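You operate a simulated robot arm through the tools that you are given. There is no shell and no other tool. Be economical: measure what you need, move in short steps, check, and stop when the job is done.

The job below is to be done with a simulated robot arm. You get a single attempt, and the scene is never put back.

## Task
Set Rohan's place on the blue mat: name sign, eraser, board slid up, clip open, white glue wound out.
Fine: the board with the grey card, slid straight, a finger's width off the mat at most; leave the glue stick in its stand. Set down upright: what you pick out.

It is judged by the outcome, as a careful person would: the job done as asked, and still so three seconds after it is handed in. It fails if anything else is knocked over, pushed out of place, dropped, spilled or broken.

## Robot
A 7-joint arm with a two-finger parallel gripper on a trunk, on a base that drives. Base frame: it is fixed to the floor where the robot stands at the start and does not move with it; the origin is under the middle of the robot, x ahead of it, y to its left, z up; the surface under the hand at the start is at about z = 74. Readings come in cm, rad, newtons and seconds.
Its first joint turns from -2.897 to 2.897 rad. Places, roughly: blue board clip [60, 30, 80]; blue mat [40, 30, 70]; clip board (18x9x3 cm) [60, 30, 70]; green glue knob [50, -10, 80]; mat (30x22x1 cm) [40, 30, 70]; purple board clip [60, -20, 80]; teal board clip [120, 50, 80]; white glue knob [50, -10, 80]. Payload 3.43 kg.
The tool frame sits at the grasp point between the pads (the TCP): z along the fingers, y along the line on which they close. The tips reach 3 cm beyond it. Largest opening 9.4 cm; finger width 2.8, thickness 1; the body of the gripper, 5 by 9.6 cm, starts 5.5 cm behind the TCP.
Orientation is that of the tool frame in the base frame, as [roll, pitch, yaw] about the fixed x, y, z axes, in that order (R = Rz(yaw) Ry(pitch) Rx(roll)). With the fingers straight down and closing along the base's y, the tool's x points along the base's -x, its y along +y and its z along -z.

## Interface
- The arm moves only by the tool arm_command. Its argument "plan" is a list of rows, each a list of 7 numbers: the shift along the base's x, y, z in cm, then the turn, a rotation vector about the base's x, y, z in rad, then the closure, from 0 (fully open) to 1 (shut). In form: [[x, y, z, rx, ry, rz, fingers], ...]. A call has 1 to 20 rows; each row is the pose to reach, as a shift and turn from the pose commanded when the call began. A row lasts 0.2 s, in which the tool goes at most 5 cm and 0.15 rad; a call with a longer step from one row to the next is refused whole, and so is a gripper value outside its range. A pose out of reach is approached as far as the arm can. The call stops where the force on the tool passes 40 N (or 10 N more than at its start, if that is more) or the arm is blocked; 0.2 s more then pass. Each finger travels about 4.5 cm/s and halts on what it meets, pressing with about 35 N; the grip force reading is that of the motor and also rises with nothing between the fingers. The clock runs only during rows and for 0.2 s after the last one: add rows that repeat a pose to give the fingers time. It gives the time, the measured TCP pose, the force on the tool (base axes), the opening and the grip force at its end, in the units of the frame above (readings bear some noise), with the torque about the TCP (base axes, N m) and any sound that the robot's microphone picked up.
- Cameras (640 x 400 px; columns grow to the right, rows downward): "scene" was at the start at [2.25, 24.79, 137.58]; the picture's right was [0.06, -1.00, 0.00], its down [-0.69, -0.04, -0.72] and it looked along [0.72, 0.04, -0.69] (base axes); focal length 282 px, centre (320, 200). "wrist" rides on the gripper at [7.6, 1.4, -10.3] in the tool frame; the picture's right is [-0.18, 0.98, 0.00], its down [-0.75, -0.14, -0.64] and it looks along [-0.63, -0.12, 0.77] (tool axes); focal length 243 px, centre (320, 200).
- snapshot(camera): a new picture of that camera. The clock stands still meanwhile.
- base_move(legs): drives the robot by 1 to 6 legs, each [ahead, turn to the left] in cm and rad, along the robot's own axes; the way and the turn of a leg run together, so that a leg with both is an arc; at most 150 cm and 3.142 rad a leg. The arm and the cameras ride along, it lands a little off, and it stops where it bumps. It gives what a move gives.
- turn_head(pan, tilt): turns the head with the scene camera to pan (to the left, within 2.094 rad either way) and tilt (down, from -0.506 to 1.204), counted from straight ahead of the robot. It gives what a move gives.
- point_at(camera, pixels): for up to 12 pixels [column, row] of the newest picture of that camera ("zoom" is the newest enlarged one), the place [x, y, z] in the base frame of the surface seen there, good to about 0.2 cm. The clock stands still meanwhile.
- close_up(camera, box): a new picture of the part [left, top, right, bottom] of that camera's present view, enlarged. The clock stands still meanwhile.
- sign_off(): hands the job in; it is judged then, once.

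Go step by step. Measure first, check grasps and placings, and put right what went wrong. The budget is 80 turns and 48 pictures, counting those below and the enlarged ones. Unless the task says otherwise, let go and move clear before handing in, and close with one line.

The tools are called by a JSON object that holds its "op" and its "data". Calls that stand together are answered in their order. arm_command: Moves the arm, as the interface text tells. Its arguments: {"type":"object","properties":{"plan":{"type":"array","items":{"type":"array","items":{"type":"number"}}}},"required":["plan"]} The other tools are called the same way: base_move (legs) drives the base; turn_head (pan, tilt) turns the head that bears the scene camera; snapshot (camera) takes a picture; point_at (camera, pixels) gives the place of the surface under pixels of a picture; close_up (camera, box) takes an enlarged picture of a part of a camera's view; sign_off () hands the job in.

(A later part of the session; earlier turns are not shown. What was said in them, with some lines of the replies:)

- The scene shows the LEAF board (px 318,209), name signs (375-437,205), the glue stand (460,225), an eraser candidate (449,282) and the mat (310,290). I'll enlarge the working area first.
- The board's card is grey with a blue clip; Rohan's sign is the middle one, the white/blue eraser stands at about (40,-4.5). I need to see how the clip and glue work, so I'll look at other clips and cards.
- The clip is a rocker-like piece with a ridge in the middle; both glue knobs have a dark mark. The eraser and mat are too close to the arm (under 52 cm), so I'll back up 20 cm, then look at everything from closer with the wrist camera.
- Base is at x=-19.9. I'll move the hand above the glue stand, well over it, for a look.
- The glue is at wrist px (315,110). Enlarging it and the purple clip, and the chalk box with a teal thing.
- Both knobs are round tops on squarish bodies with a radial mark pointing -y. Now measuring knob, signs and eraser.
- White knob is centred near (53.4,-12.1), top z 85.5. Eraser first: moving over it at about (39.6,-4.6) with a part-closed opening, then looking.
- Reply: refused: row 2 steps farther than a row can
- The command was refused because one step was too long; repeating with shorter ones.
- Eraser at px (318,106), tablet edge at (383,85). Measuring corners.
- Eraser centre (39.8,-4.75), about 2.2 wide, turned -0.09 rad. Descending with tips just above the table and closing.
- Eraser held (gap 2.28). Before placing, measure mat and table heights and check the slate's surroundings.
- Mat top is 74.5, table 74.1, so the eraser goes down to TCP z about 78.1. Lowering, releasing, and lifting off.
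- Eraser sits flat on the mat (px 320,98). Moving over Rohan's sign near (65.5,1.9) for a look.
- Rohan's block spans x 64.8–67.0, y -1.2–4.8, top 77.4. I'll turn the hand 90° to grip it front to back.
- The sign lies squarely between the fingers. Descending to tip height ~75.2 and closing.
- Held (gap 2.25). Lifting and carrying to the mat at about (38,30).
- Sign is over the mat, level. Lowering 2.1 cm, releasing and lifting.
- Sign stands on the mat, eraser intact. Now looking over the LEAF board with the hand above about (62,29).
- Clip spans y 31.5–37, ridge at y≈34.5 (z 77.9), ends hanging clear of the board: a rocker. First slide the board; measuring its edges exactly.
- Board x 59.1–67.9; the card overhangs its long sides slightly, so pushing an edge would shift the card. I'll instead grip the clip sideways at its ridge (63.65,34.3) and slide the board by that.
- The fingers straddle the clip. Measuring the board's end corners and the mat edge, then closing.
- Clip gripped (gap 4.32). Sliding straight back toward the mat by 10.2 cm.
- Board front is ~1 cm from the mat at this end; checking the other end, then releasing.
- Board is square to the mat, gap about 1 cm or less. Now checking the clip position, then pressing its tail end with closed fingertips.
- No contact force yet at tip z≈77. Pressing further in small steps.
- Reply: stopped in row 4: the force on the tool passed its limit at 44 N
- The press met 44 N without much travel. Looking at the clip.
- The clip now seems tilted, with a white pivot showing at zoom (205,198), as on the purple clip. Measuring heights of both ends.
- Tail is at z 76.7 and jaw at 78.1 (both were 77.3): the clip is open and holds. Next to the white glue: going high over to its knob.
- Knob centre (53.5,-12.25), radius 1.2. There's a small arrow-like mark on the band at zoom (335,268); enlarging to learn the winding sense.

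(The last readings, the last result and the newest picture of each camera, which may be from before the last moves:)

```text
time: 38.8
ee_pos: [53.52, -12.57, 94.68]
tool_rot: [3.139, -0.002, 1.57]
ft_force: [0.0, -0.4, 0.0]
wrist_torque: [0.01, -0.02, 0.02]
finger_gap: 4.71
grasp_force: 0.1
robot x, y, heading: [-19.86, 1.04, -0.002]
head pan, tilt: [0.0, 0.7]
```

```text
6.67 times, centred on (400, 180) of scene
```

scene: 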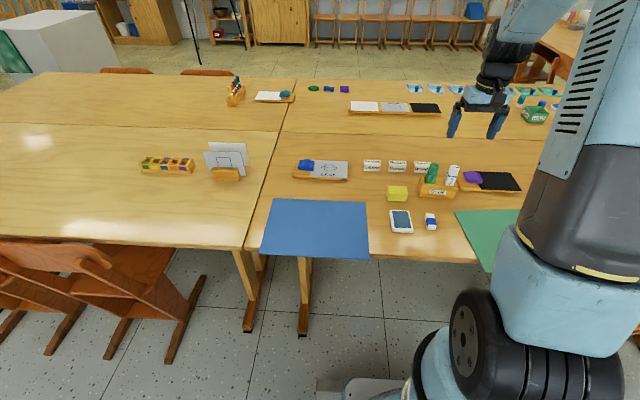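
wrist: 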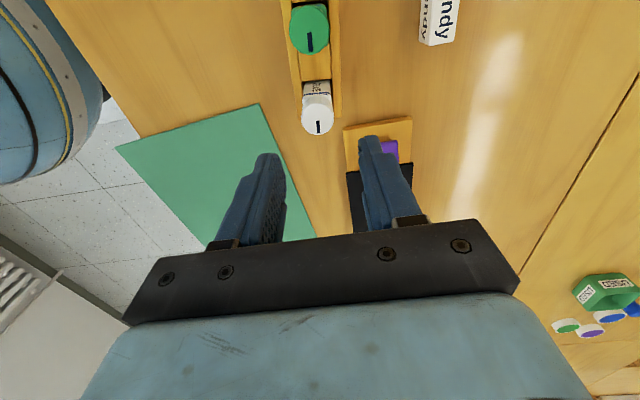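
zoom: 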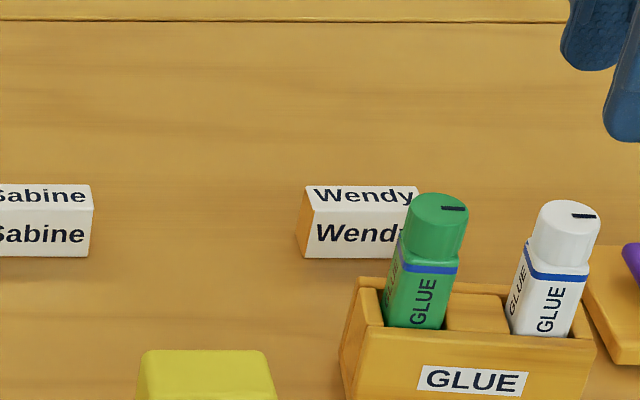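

There's a blue triangular mark just under the knob on the +y face. A tighter scene close-up may show it.

{"op": "close_up", "data": {"camera": "scene", "box": [405, 168, 441, 194]}}

```text
15.38 times, centred on (423, 181) of scene
```

zoom: 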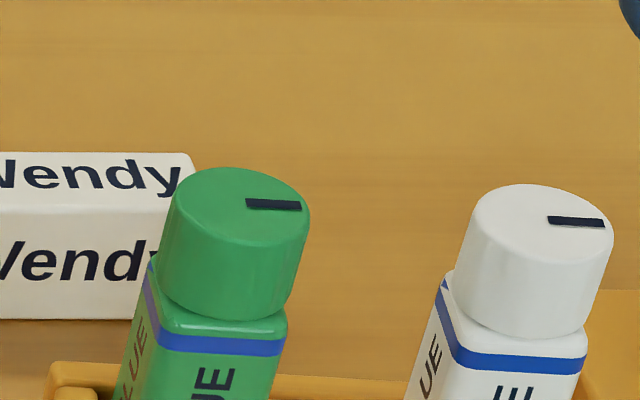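

The blue mark is an arrowhead seen edge-on; I'll turn the hand so the wrist camera views from the +x/+y side, which also gives room for a counter-clockwise turn.

{"op": "arm_command", "data": {"plan": [[0.5, 0, 0, 0, 0, -0.15, 0.5], [1, 0.5, 0, 0, 0, -0.3, 0.5], [1.5, 0.5, 0, 0, 0, -0.45, 0.5], [2, 1, 0, 0, 0, -0.6, 0.5], [2.5, 1, 0, 0, 0, -0.75, 0.5], [3, 1.5, 0, 0, 0, -0.9, 0.5], [3.5, 1.5, 0, 0, 0, -1.05, 0.5], [4, 2, 0, 0, 0, -1.2, 0.5], [4, 2, 0, 0, 0, -1.2, 0.5]]}}

{"op": "snapshot", "data": {"camera": "wrist"}}

```text
time: 40.8
ee_pos: [57.55, -10.41, 94.85]
tool_rot: [3.141, -0.002, 0.369]
ft_force: [-0.4, 0.4, 0.0]
wrist_torque: [-0.01, -0.02, -0.02]
finger_gap: 4.68
grasp_force: 0.1
robot x, y, heading: [-20.53, 0.67, -0.001]
head pan, tilt: [0.0, 0.7]
```

```text
10 pictures are left
```

wrist: 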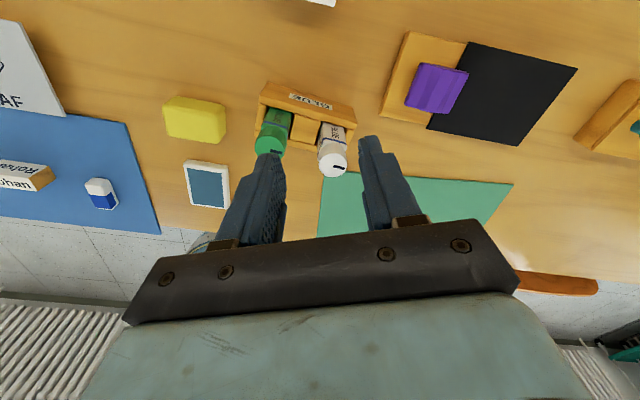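

{"op": "close_up", "data": {"camera": "wrist", "box": [305, 115, 361, 180]}}

```text
6.15 times, centred on (333, 148) of wrist
```

zoom: 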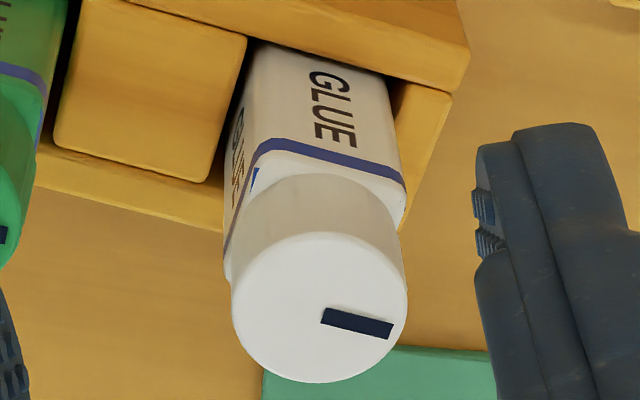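

The mark is an arrowhead on the +y side pointing toward -x, i.e. counter-clockwise from above. Moving over the knob at the current yaw and gripping it with tips at z≈83.6.

{"op": "arm_command", "data": {"plan": [[-2, -1, 0, 0, 0, 0, 0.5], [-4.05, -1.85, 0, 0, 0, 0, 0.5], [-4.05, -1.85, -3, 0, 0, 0, 0.5], [-4.05, -1.85, -6, 0, 0, 0, 0.5], [-4.05, -1.85, -8.2, 0, 0, 0, 0.5], [-4.05, -1.85, -8.2, 0, 0, 0, 0.65], [-4.05, -1.85, -8.2, 0, 0, 0, 0.75], [-4.05, -1.85, -8.2, 0, 0, 0, 0.8], [-4.05, -1.85, -8.2, 0, 0, 0, 0.8]]}}

```text
time: 42.8
ee_pos: [53.47, -12.28, 86.53]
tool_rot: [3.14, -0.001, 0.369]
ft_force: [0.1, 0.5, 0.2]
wrist_torque: [-0.01, 0.0, 0.0]
finger_gap: 2.48
grasp_force: 35.1
robot x, y, heading: [-19.64, 0.65, -0.001]
head pan, tilt: [0.0, 0.7]
```

Knob gripped (gap 2.48, no side force). Turning counter-clockwise 0.9 rad first and watching torque.

{"op": "arm_command", "data": {"plan": [[0, 0, 0, 0, 0, 0.12, 0.8], [0, 0, 0, 0, 0, 0.24, 0.8], [0, 0, 0, 0, 0, 0.36, 0.8], [0, 0, 0, 0, 0, 0.48, 0.8], [0, 0, 0, 0, 0, 0.6, 0.8], [0, 0, 0, 0, 0, 0.75, 0.8], [0, 0, 0, 0, 0, 0.9, 0.8]]}}

```text
time: 44.4
ee_pos: [53.48, -12.22, 86.56]
tool_rot: [3.141, -0.001, 1.272]
ft_force: [0.5, 0.2, -2.1]
wrist_torque: [0.08, -0.07, -0.07]
finger_gap: 2.53
grasp_force: 35.1
robot x, y, heading: [-20.03, 0.7, -0.0]
head pan, tilt: [0.0, 0.7]
```

It turned freely (torque -0.07 N·m). Continuing another 0.9 rad.

{"op": "arm_command", "data": {"plan": [[0, 0, 0, 0, 0, 0.13, 0.8], [0, 0, 0, 0, 0, 0.26, 0.8], [0, 0, 0, 0, 0, 0.39, 0.8], [0, 0, 0, 0, 0, 0.52, 0.8], [0, 0, 0, 0, 0, 0.65, 0.8], [0, 0, 0, 0, 0, 0.78, 0.8], [0, 0, 0, 0, 0, 0.9, 0.8]]}}

{"op": "close_up", "data": {"camera": "scene", "box": [375, 150, 455, 210]}}

```text
time: 46.0
ee_pos: [53.48, -12.2, 86.59]
tool_rot: [3.14, -0.004, 2.171]
ft_force: [-1.2, 2.4, 0.7]
wrist_torque: [0.1, 0.17, -0.19]
finger_gap: 2.51
grasp_force: 34.5
robot x, y, heading: [-19.93, 0.81, 0.001]
head pan, tilt: [0.0, 0.7]
```

```text
6.67 times, centred on (415, 180) of scene
```

zoom: 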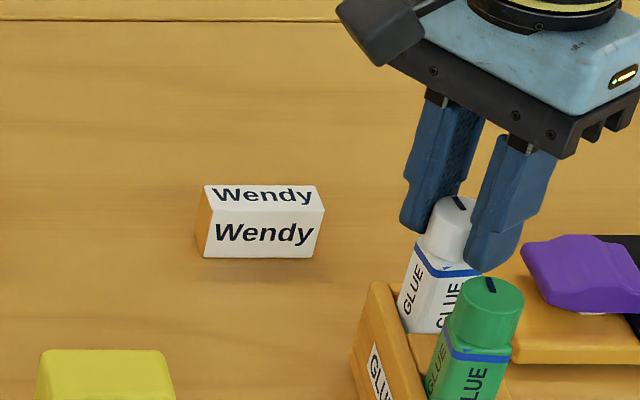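

The scene shows the stand itself swung round with the stick (green is now nearer than white), so the knob isn't turning on its body in this direction. Before undoing it, a tight look at the arrow, which now faces the camera.

{"op": "close_up", "data": {"camera": "scene", "box": [422, 178, 450, 206]}}

```text
14.29 times, centred on (436, 192) of scene
```

zoom: 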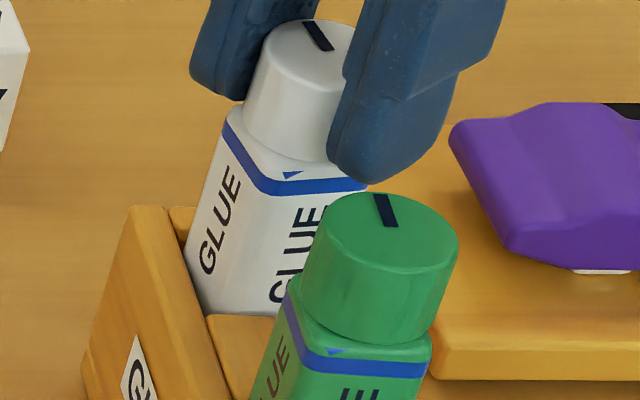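

The blue mark is an arrowhead pointing counter-clockwise, but the light stand followed the stiff knob. I'll turn back 1.8 rad, without downward force, to bring the stand home, and check.

{"op": "arm_command", "data": {"plan": [[0, 0, 0, 0, 0, -0.12, 0.8], [0, 0, 0, 0, 0, -0.24, 0.8], [0, 0, 0, 0, 0, -0.36, 0.8], [0, 0, 0, 0, 0, -0.48, 0.8], [0, 0, 0, 0, 0, -0.6, 0.8], [0, 0, 0, 0, 0, -0.72, 0.8], [0, 0, 0, 0, 0, -0.84, 0.8], [0, 0, 0, 0, 0, -0.96, 0.8], [0, 0, 0, 0, 0, -1.08, 0.8], [0, 0, 0, 0, 0, -1.2, 0.8], [0, 0, 0, 0, 0, -1.32, 0.8], [0, 0, 0, 0, 0, -1.44, 0.8], [0, 0, 0, 0, 0, -1.52, 0.8], [0, 0, 0, 0, 0, -1.6, 0.8], [0, 0, 0, 0, 0, -1.6, 0.8]]}}

{"op": "close_up", "data": {"camera": "scene", "box": [380, 155, 460, 220]}}

```text
time: 49.2
ee_pos: [53.46, -12.08, 86.59]
tool_rot: [3.139, -0.001, 0.568]
ft_force: [0.9, 0.8, 0.2]
wrist_torque: [-0.01, -0.05, 0.01]
finger_gap: 2.52
grasp_force: 34.6
robot x, y, heading: [-20.17, 0.89, -0.001]
head pan, tilt: [0.0, 0.7]
```

```text
6.15 times, centred on (420, 188) of scene
```

zoom: 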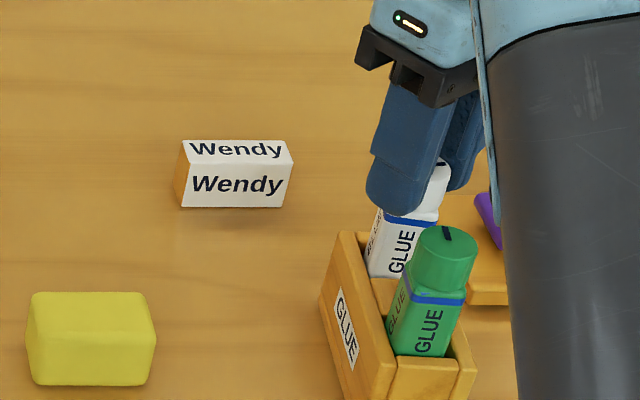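

Turning clockwise, the knob turned freely (mark now to the right at (441,163)) while the stand stayed put: so counter-clockwise is the stop, and clockwise winds out. I'll regrip: open, turn hand back, grip again slightly higher, then wind clockwise; once at its end stop, that also brings the stand home.

{"op": "arm_command", "data": {"plan": [[0, 0, 0, 0, 0, 0, 0.65], [0, 0, 0, 0, 0, 0, 0.5], [0, 0, 0.4, 0, 0, 0, 0.5], [0, -0.1, 0.4, 0, 0, 0.15, 0.5], [0, -0.1, 0.4, 0, 0, 0.3, 0.5], [0, -0.1, 0.4, 0, 0, 0.45, 0.5], [0, -0.1, 0.4, 0, 0, 0.6, 0.5], [0, -0.1, 0.4, 0, 0, 0.75, 0.5], [0, -0.1, 0.4, 0, 0, 0.9, 0.5], [0, -0.1, 0.4, 0, 0, 1.05, 0.5], [0, -0.1, 0.4, 0, 0, 1.2, 0.5], [0, -0.1, 0.4, 0, 0, 1.35, 0.5], [0, -0.1, 0.4, 0, 0, 1.5, 0.5], [0, -0.1, 0.4, 0, 0, 1.65, 0.5], [0, -0.1, 0.4, 0, 0, 1.8, 0.5], [0, -0.1, 0.4, 0, 0, 1.95, 0.5], [0, -0.1, 0.4, 0, 0, 2.1, 0.5], [0, -0.1, 0.4, 0, 0, 2.25, 0.5], [0, -0.1, 0.4, 0, 0, 2.4, 0.5], [0, -0.1, 0.4, 0, 0, 2.55, 0.5]]}}

{"op": "snapshot", "data": {"camera": "wrist"}}

```text
time: 53.4
ee_pos: [53.56, -12.25, 86.97]
tool_rot: [3.139, -0.003, 3.123]
ft_force: [0.3, -0.3, 0.5]
wrist_torque: [0.0, 0.04, 0.02]
finger_gap: 4.7
grasp_force: 0.0
robot x, y, heading: [-20.07, 0.52, 0.0]
head pan, tilt: [0.0, 0.7]
```

```text
5 pictures are left
```

wrist: 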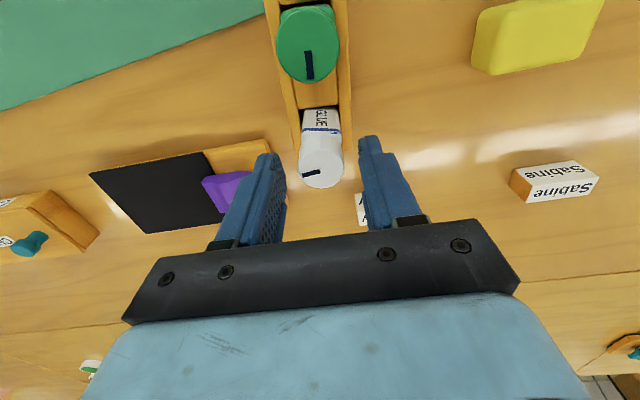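

The knob mark moved about 90° relative to the green's. Measuring present positions of both knobs and their heights (originally white (53.5,-12.25), green near (54.2,-5.6), tops 85.5).

{"op": "point_at", "data": {"camera": "wrist", "pixels": [[320, 172], [301, 176], [341, 171], [321, 186], [318, 160], [308, 45], [281, 50], [338, 42], [309, 80], [305, 18], [303, 176], [327, 169]]}}

```text
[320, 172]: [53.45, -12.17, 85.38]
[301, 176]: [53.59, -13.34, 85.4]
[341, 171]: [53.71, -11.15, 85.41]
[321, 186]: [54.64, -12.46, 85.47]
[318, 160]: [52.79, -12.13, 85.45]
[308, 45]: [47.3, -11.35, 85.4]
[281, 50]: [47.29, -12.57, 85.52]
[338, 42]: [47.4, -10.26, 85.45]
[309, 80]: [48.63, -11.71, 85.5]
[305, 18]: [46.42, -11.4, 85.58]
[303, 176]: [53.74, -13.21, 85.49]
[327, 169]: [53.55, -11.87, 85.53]
```

Knob has wound ~1.35 rad clockwise relative to its body, and the stand is 1.54 rad off its first heading. Gripping again and winding clockwise in chunks, watching the torque for the end stop.

{"op": "arm_command", "data": {"plan": [[-0.05, 0, 0, 0, 0, 0, 0.65], [-0.05, 0, 0, 0, 0, 0, 0.75], [-0.05, 0, 0, 0, 0, 0, 0.8], [-0.05, 0, 0, 0, 0, 0, 0.8], [-0.05, 0, 0, 0, 0, -0.1, 0.8], [-0.05, 0, 0, 0, 0, -0.2, 0.8], [-0.05, 0, 0, 0, 0, -0.3, 0.8], [-0.05, 0, 0, 0, 0, -0.4, 0.8], [-0.05, 0, 0, 0, 0, -0.5, 0.8], [-0.05, 0, 0, 0, 0, -0.6, 0.8], [-0.05, 0, 0, 0, 0, -0.7, 0.8], [-0.05, 0, 0, 0, 0, -0.8, 0.8]]}}

```text
time: 56.0
ee_pos: [53.28, -12.29, 86.98]
tool_rot: [-3.142, -0.002, 2.318]
ft_force: [1.2, -0.7, 1.3]
wrist_torque: [-0.06, -0.02, -0.04]
finger_gap: 2.53
grasp_force: 34.9
robot x, y, heading: [-20.23, 1.15, -0.004]
head pan, tilt: [0.0, 0.7]
```

{"op": "arm_command", "data": {"plan": [[0, 0, 0, 0, 0, -0.12, 0.8], [0, 0, 0, 0, 0, -0.24, 0.8], [0, 0, 0, 0, 0, -0.36, 0.8], [0, 0, 0, 0, 0, -0.48, 0.8], [0, 0, 0, 0, 0, -0.6, 0.8], [0, 0, 0, 0, 0, -0.72, 0.8]]}}

{"op": "close_up", "data": {"camera": "scene", "box": [390, 155, 450, 215]}}

```text
time: 57.4
ee_pos: [53.46, -12.3, 87.0]
tool_rot: [3.137, -0.001, 1.598]
ft_force: [-0.6, -0.1, 0.9]
wrist_torque: [0.09, 0.03, -0.02]
finger_gap: 2.53
grasp_force: 35.2
robot x, y, heading: [-19.85, 0.64, -0.002]
head pan, tilt: [0.0, 0.7]
```

```text
6.67 times, centred on (420, 185) of scene
```

zoom: 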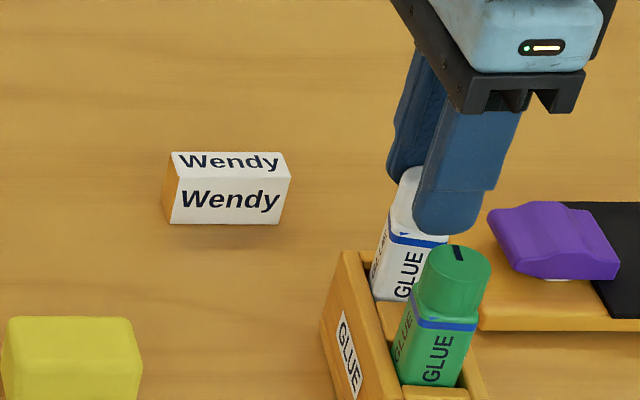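

Stand stays still while the knob winds clockwise (now ~2.85 rad). Checking green's position and continuing.

{"op": "point_at", "data": {"camera": "zoom", "pixels": [[458, 262], [430, 258], [488, 262], [408, 180], [412, 240], [440, 325]]}}

{"op": "arm_command", "data": {"plan": [[0, 0, 0, 0, 0, -0.12, 0.8], [0, 0, 0, 0, 0, -0.24, 0.8], [0, 0, 0, 0, 0, -0.36, 0.8], [0, 0, 0, 0, 0, -0.48, 0.8], [0, 0, 0, 0, 0, -0.6, 0.8], [0, 0, 0, 0, 0, -0.72, 0.8], [0, 0, 0, 0, 0, -0.84, 0.8], [0, 0, 0, 0, 0, -0.96, 0.8], [0, 0, 0, 0, 0, -1.08, 0.8], [0, 0, 0, 0, 0, -1.2, 0.8]]}}

```text
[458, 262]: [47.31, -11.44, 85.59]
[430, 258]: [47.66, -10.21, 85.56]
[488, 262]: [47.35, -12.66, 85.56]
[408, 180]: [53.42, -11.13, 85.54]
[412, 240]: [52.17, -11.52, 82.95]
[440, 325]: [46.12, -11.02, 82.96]
```

```text
time: 59.6
ee_pos: [53.39, -12.37, 87.05]
tool_rot: [3.14, -0.002, 0.398]
ft_force: [-0.6, 1.3, -0.1]
wrist_torque: [0.02, -0.02, 0.1]
finger_gap: 2.52
grasp_force: 35.5
robot x, y, heading: [-19.97, 0.74, 0.005]
head pan, tilt: [0.0, 0.7]
```

Torque now reads +0.1 N·m, perhaps the stop. Turning a little further clockwise.

{"op": "arm_command", "data": {"plan": [[0, 0, 0, 0, 0, -0.1, 0.8], [0, 0, 0, 0, 0, -0.2, 0.8], [0, 0, 0, 0, 0, -0.3, 0.8], [0, 0, 0, 0, 0, -0.4, 0.8]]}}

```text
time: 60.6
ee_pos: [53.48, -12.23, 87.04]
tool_rot: [3.138, -0.002, -0.002]
ft_force: [-0.7, -0.2, 2.6]
wrist_torque: [-0.03, -0.08, 0.15]
finger_gap: 2.52
grasp_force: 35.1
robot x, y, heading: [-19.85, 1.07, 0.002]
head pan, tilt: [0.0, 0.7]
```

Torque 0.15 N·m: the knob is at its clockwise end and the stand is coming back with it. Measuring the stand heading.

{"op": "close_up", "data": {"camera": "scene", "box": [380, 150, 460, 220]}}

```text
5.71 times, centred on (420, 185) of scene
```

zoom: 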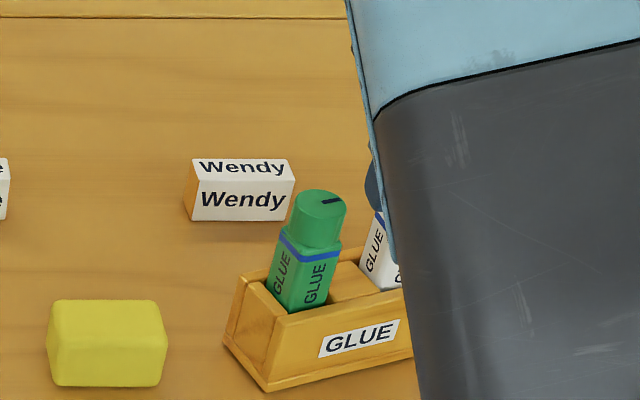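

The stand is swinging home. Measuring green's knob.

{"op": "point_at", "data": {"camera": "zoom", "pixels": [[320, 204], [296, 203], [345, 204], [320, 192], [262, 385], [412, 350], [345, 285]]}}

```text
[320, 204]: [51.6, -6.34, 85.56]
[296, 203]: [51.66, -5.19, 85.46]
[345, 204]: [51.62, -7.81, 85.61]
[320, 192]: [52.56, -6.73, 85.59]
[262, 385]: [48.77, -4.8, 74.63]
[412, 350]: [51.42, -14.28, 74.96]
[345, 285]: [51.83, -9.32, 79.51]
```

Stand heading is 108.5° vs about 85.5° originally; turning 0.40 rad more clockwise brings it home.

{"op": "arm_command", "data": {"plan": [[0, 0, 0, 0, 0, -0.1, 0.8], [0, 0, 0, 0, 0, -0.2, 0.8], [0, 0, 0, 0, 0, -0.3, 0.8], [0, 0, 0, 0, 0, -0.4, 0.8], [0, 0, 0, 0, 0, -0.4, 0.8]]}}

```text
time: 61.8
ee_pos: [53.39, -12.41, 86.9]
tool_rot: [3.138, -0.001, -0.401]
ft_force: [0.7, 0.5, 1.8]
wrist_torque: [-0.01, -0.07, 0.08]
finger_gap: 2.5
grasp_force: 34.5
robot x, y, heading: [-20.22, 0.89, -0.002]
head pan, tilt: [0.0, 0.7]
```

Reached. Releasing, lifting off and looking from the wrist camera.

{"op": "arm_command", "data": {"plan": [[0, 0, 0, 0, 0, 0, 0.65], [0, 0, 0, 0, 0, 0, 0.5], [0, 0, 0, 0, 0, 0, 0.5], [0, 0, 3, 0, 0, 0, 0.5], [0, 0, 7, 0, 0, 0, 0.5], [1.5, 0, 10, 0, 0, 0, 0.5], [3, 2, 12, 0, 0, 0, 0.5], [3, 2, 12, 0, 0, 0, 0.5]]}}

{"op": "snapshot", "data": {"camera": "wrist"}}

```text
time: 63.6
ee_pos: [56.34, -10.24, 99.14]
tool_rot: [3.138, -0.003, -0.4]
ft_force: [-0.4, 0.5, -0.1]
wrist_torque: [-0.04, 0.01, -0.02]
finger_gap: 4.69
grasp_force: 0.1
robot x, y, heading: [-20.23, 0.47, -0.002]
head pan, tilt: [0.0, 0.7]
```

```text
2 pictures are left
```

wrist: 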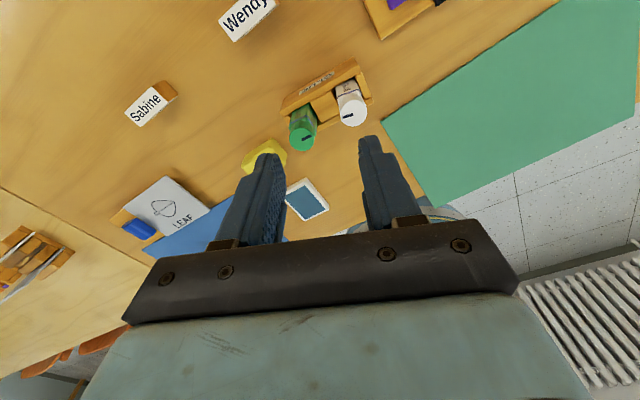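

Measuring knob centres, marks and stand.

{"op": "point_at", "data": {"camera": "wrist", "pixels": [[354, 113], [340, 115], [367, 109], [354, 124], [303, 141], [290, 142], [315, 137], [303, 150], [343, 118], [353, 115], [301, 141], [310, 138]]}}

```text
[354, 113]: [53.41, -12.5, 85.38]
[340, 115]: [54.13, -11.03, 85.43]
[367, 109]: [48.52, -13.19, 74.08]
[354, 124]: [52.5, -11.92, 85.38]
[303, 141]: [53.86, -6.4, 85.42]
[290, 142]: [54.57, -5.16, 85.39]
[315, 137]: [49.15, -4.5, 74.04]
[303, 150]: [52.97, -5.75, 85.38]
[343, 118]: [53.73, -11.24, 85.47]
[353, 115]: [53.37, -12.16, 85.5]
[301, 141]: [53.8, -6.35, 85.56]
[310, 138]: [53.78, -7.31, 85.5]
```

White-to-green heading is ~86°, as at first, and the white knob's mark now points +y at the blue index triangle – fully wound. Moving the hand clear and taking a final scene view.

{"op": "arm_command", "data": {"plan": [[0, 0, 4, 0, 0, 0, 0.5], [0, -3, 8, 0, 0, 0, 0.5], [0, -7, 10, 0, 0, 0, 0.5], [0, -11, 10, 0, 0, 0, 0.5], [0, -15, 10, 0, 0, 0, 0.5], [0, -19, 10, 0, 0, 0, 0.5]]}}

{"op": "turn_head", "data": {"pan": 0.25, "tilt": 0.75}}

{"op": "close_up", "data": {"camera": "scene", "box": [280, 130, 520, 280]}}

```text
time: 65.0
ee_pos: [56.28, -29.18, 108.92]
tool_rot: [3.14, -0.002, -0.397]
ft_force: [-0.2, -0.4, 1.3]
wrist_torque: [-0.04, -0.01, 0.01]
finger_gap: 4.71
grasp_force: 0.0
robot x, y, heading: [-19.75, 0.86, 0.004]
head pan, tilt: [0.0, 0.7]
```

```text
time: 65.8
ee_pos: [56.34, -29.15, 109.04]
tool_rot: [3.14, -0.001, -0.399]
ft_force: [0.5, 0.0, -0.1]
wrist_torque: [0.01, -0.01, 0.0]
finger_gap: 4.71
grasp_force: 0.0
robot x, y, heading: [-19.97, 0.54, -0.004]
head pan, tilt: [0.25, 0.75]
```

```text
2.67 times, centred on (400, 205) of scene
```

zoom: 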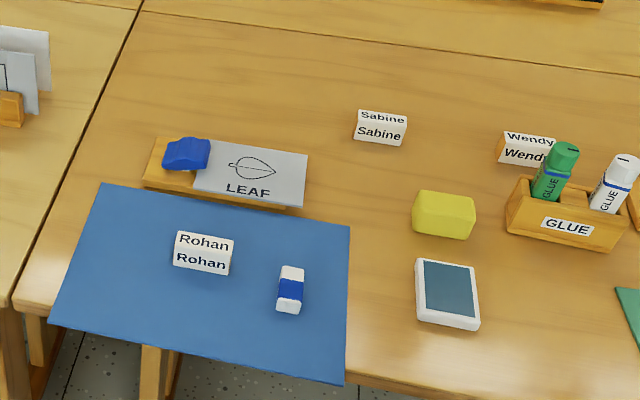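

Everything stands in place; a last measurement of the board's gap and the stand.

{"op": "point_at", "data": {"camera": "zoom", "pixels": [[200, 192], [195, 199], [280, 203], [170, 155], [205, 150], [562, 150], [624, 164], [512, 225], [608, 245], [150, 182], [285, 214]]}}

```text
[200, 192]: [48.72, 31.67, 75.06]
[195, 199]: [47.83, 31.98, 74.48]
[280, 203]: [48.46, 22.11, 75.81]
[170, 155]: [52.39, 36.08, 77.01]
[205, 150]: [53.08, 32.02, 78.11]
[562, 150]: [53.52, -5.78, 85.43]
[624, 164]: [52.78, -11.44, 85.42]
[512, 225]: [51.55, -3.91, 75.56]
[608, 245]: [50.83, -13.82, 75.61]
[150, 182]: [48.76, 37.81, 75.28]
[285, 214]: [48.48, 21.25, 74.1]
```

The board sits under 1 cm from the mat, the clip is open (jaw z 78.1, tail 77.0), and the stand front reads 85.8°, as at the start. Handing in.

{"op": "sign_off", "data": {}}

```text
The job is handed in.
```

Rohan's place is set. His name sign and the eraser are on the blue mat, the grey-card board is slid straight to within 1 cm of it, and the blue clip is open. The white glue is wound clockwise to its stop; I saw no glue emerge, but the knob's mark lines up with the index on the stick. My first try turned it the wrong way and swung the glue stand round about 90°. I brought it back, and it now measures within about a degree and a few millimetres of its starting position.
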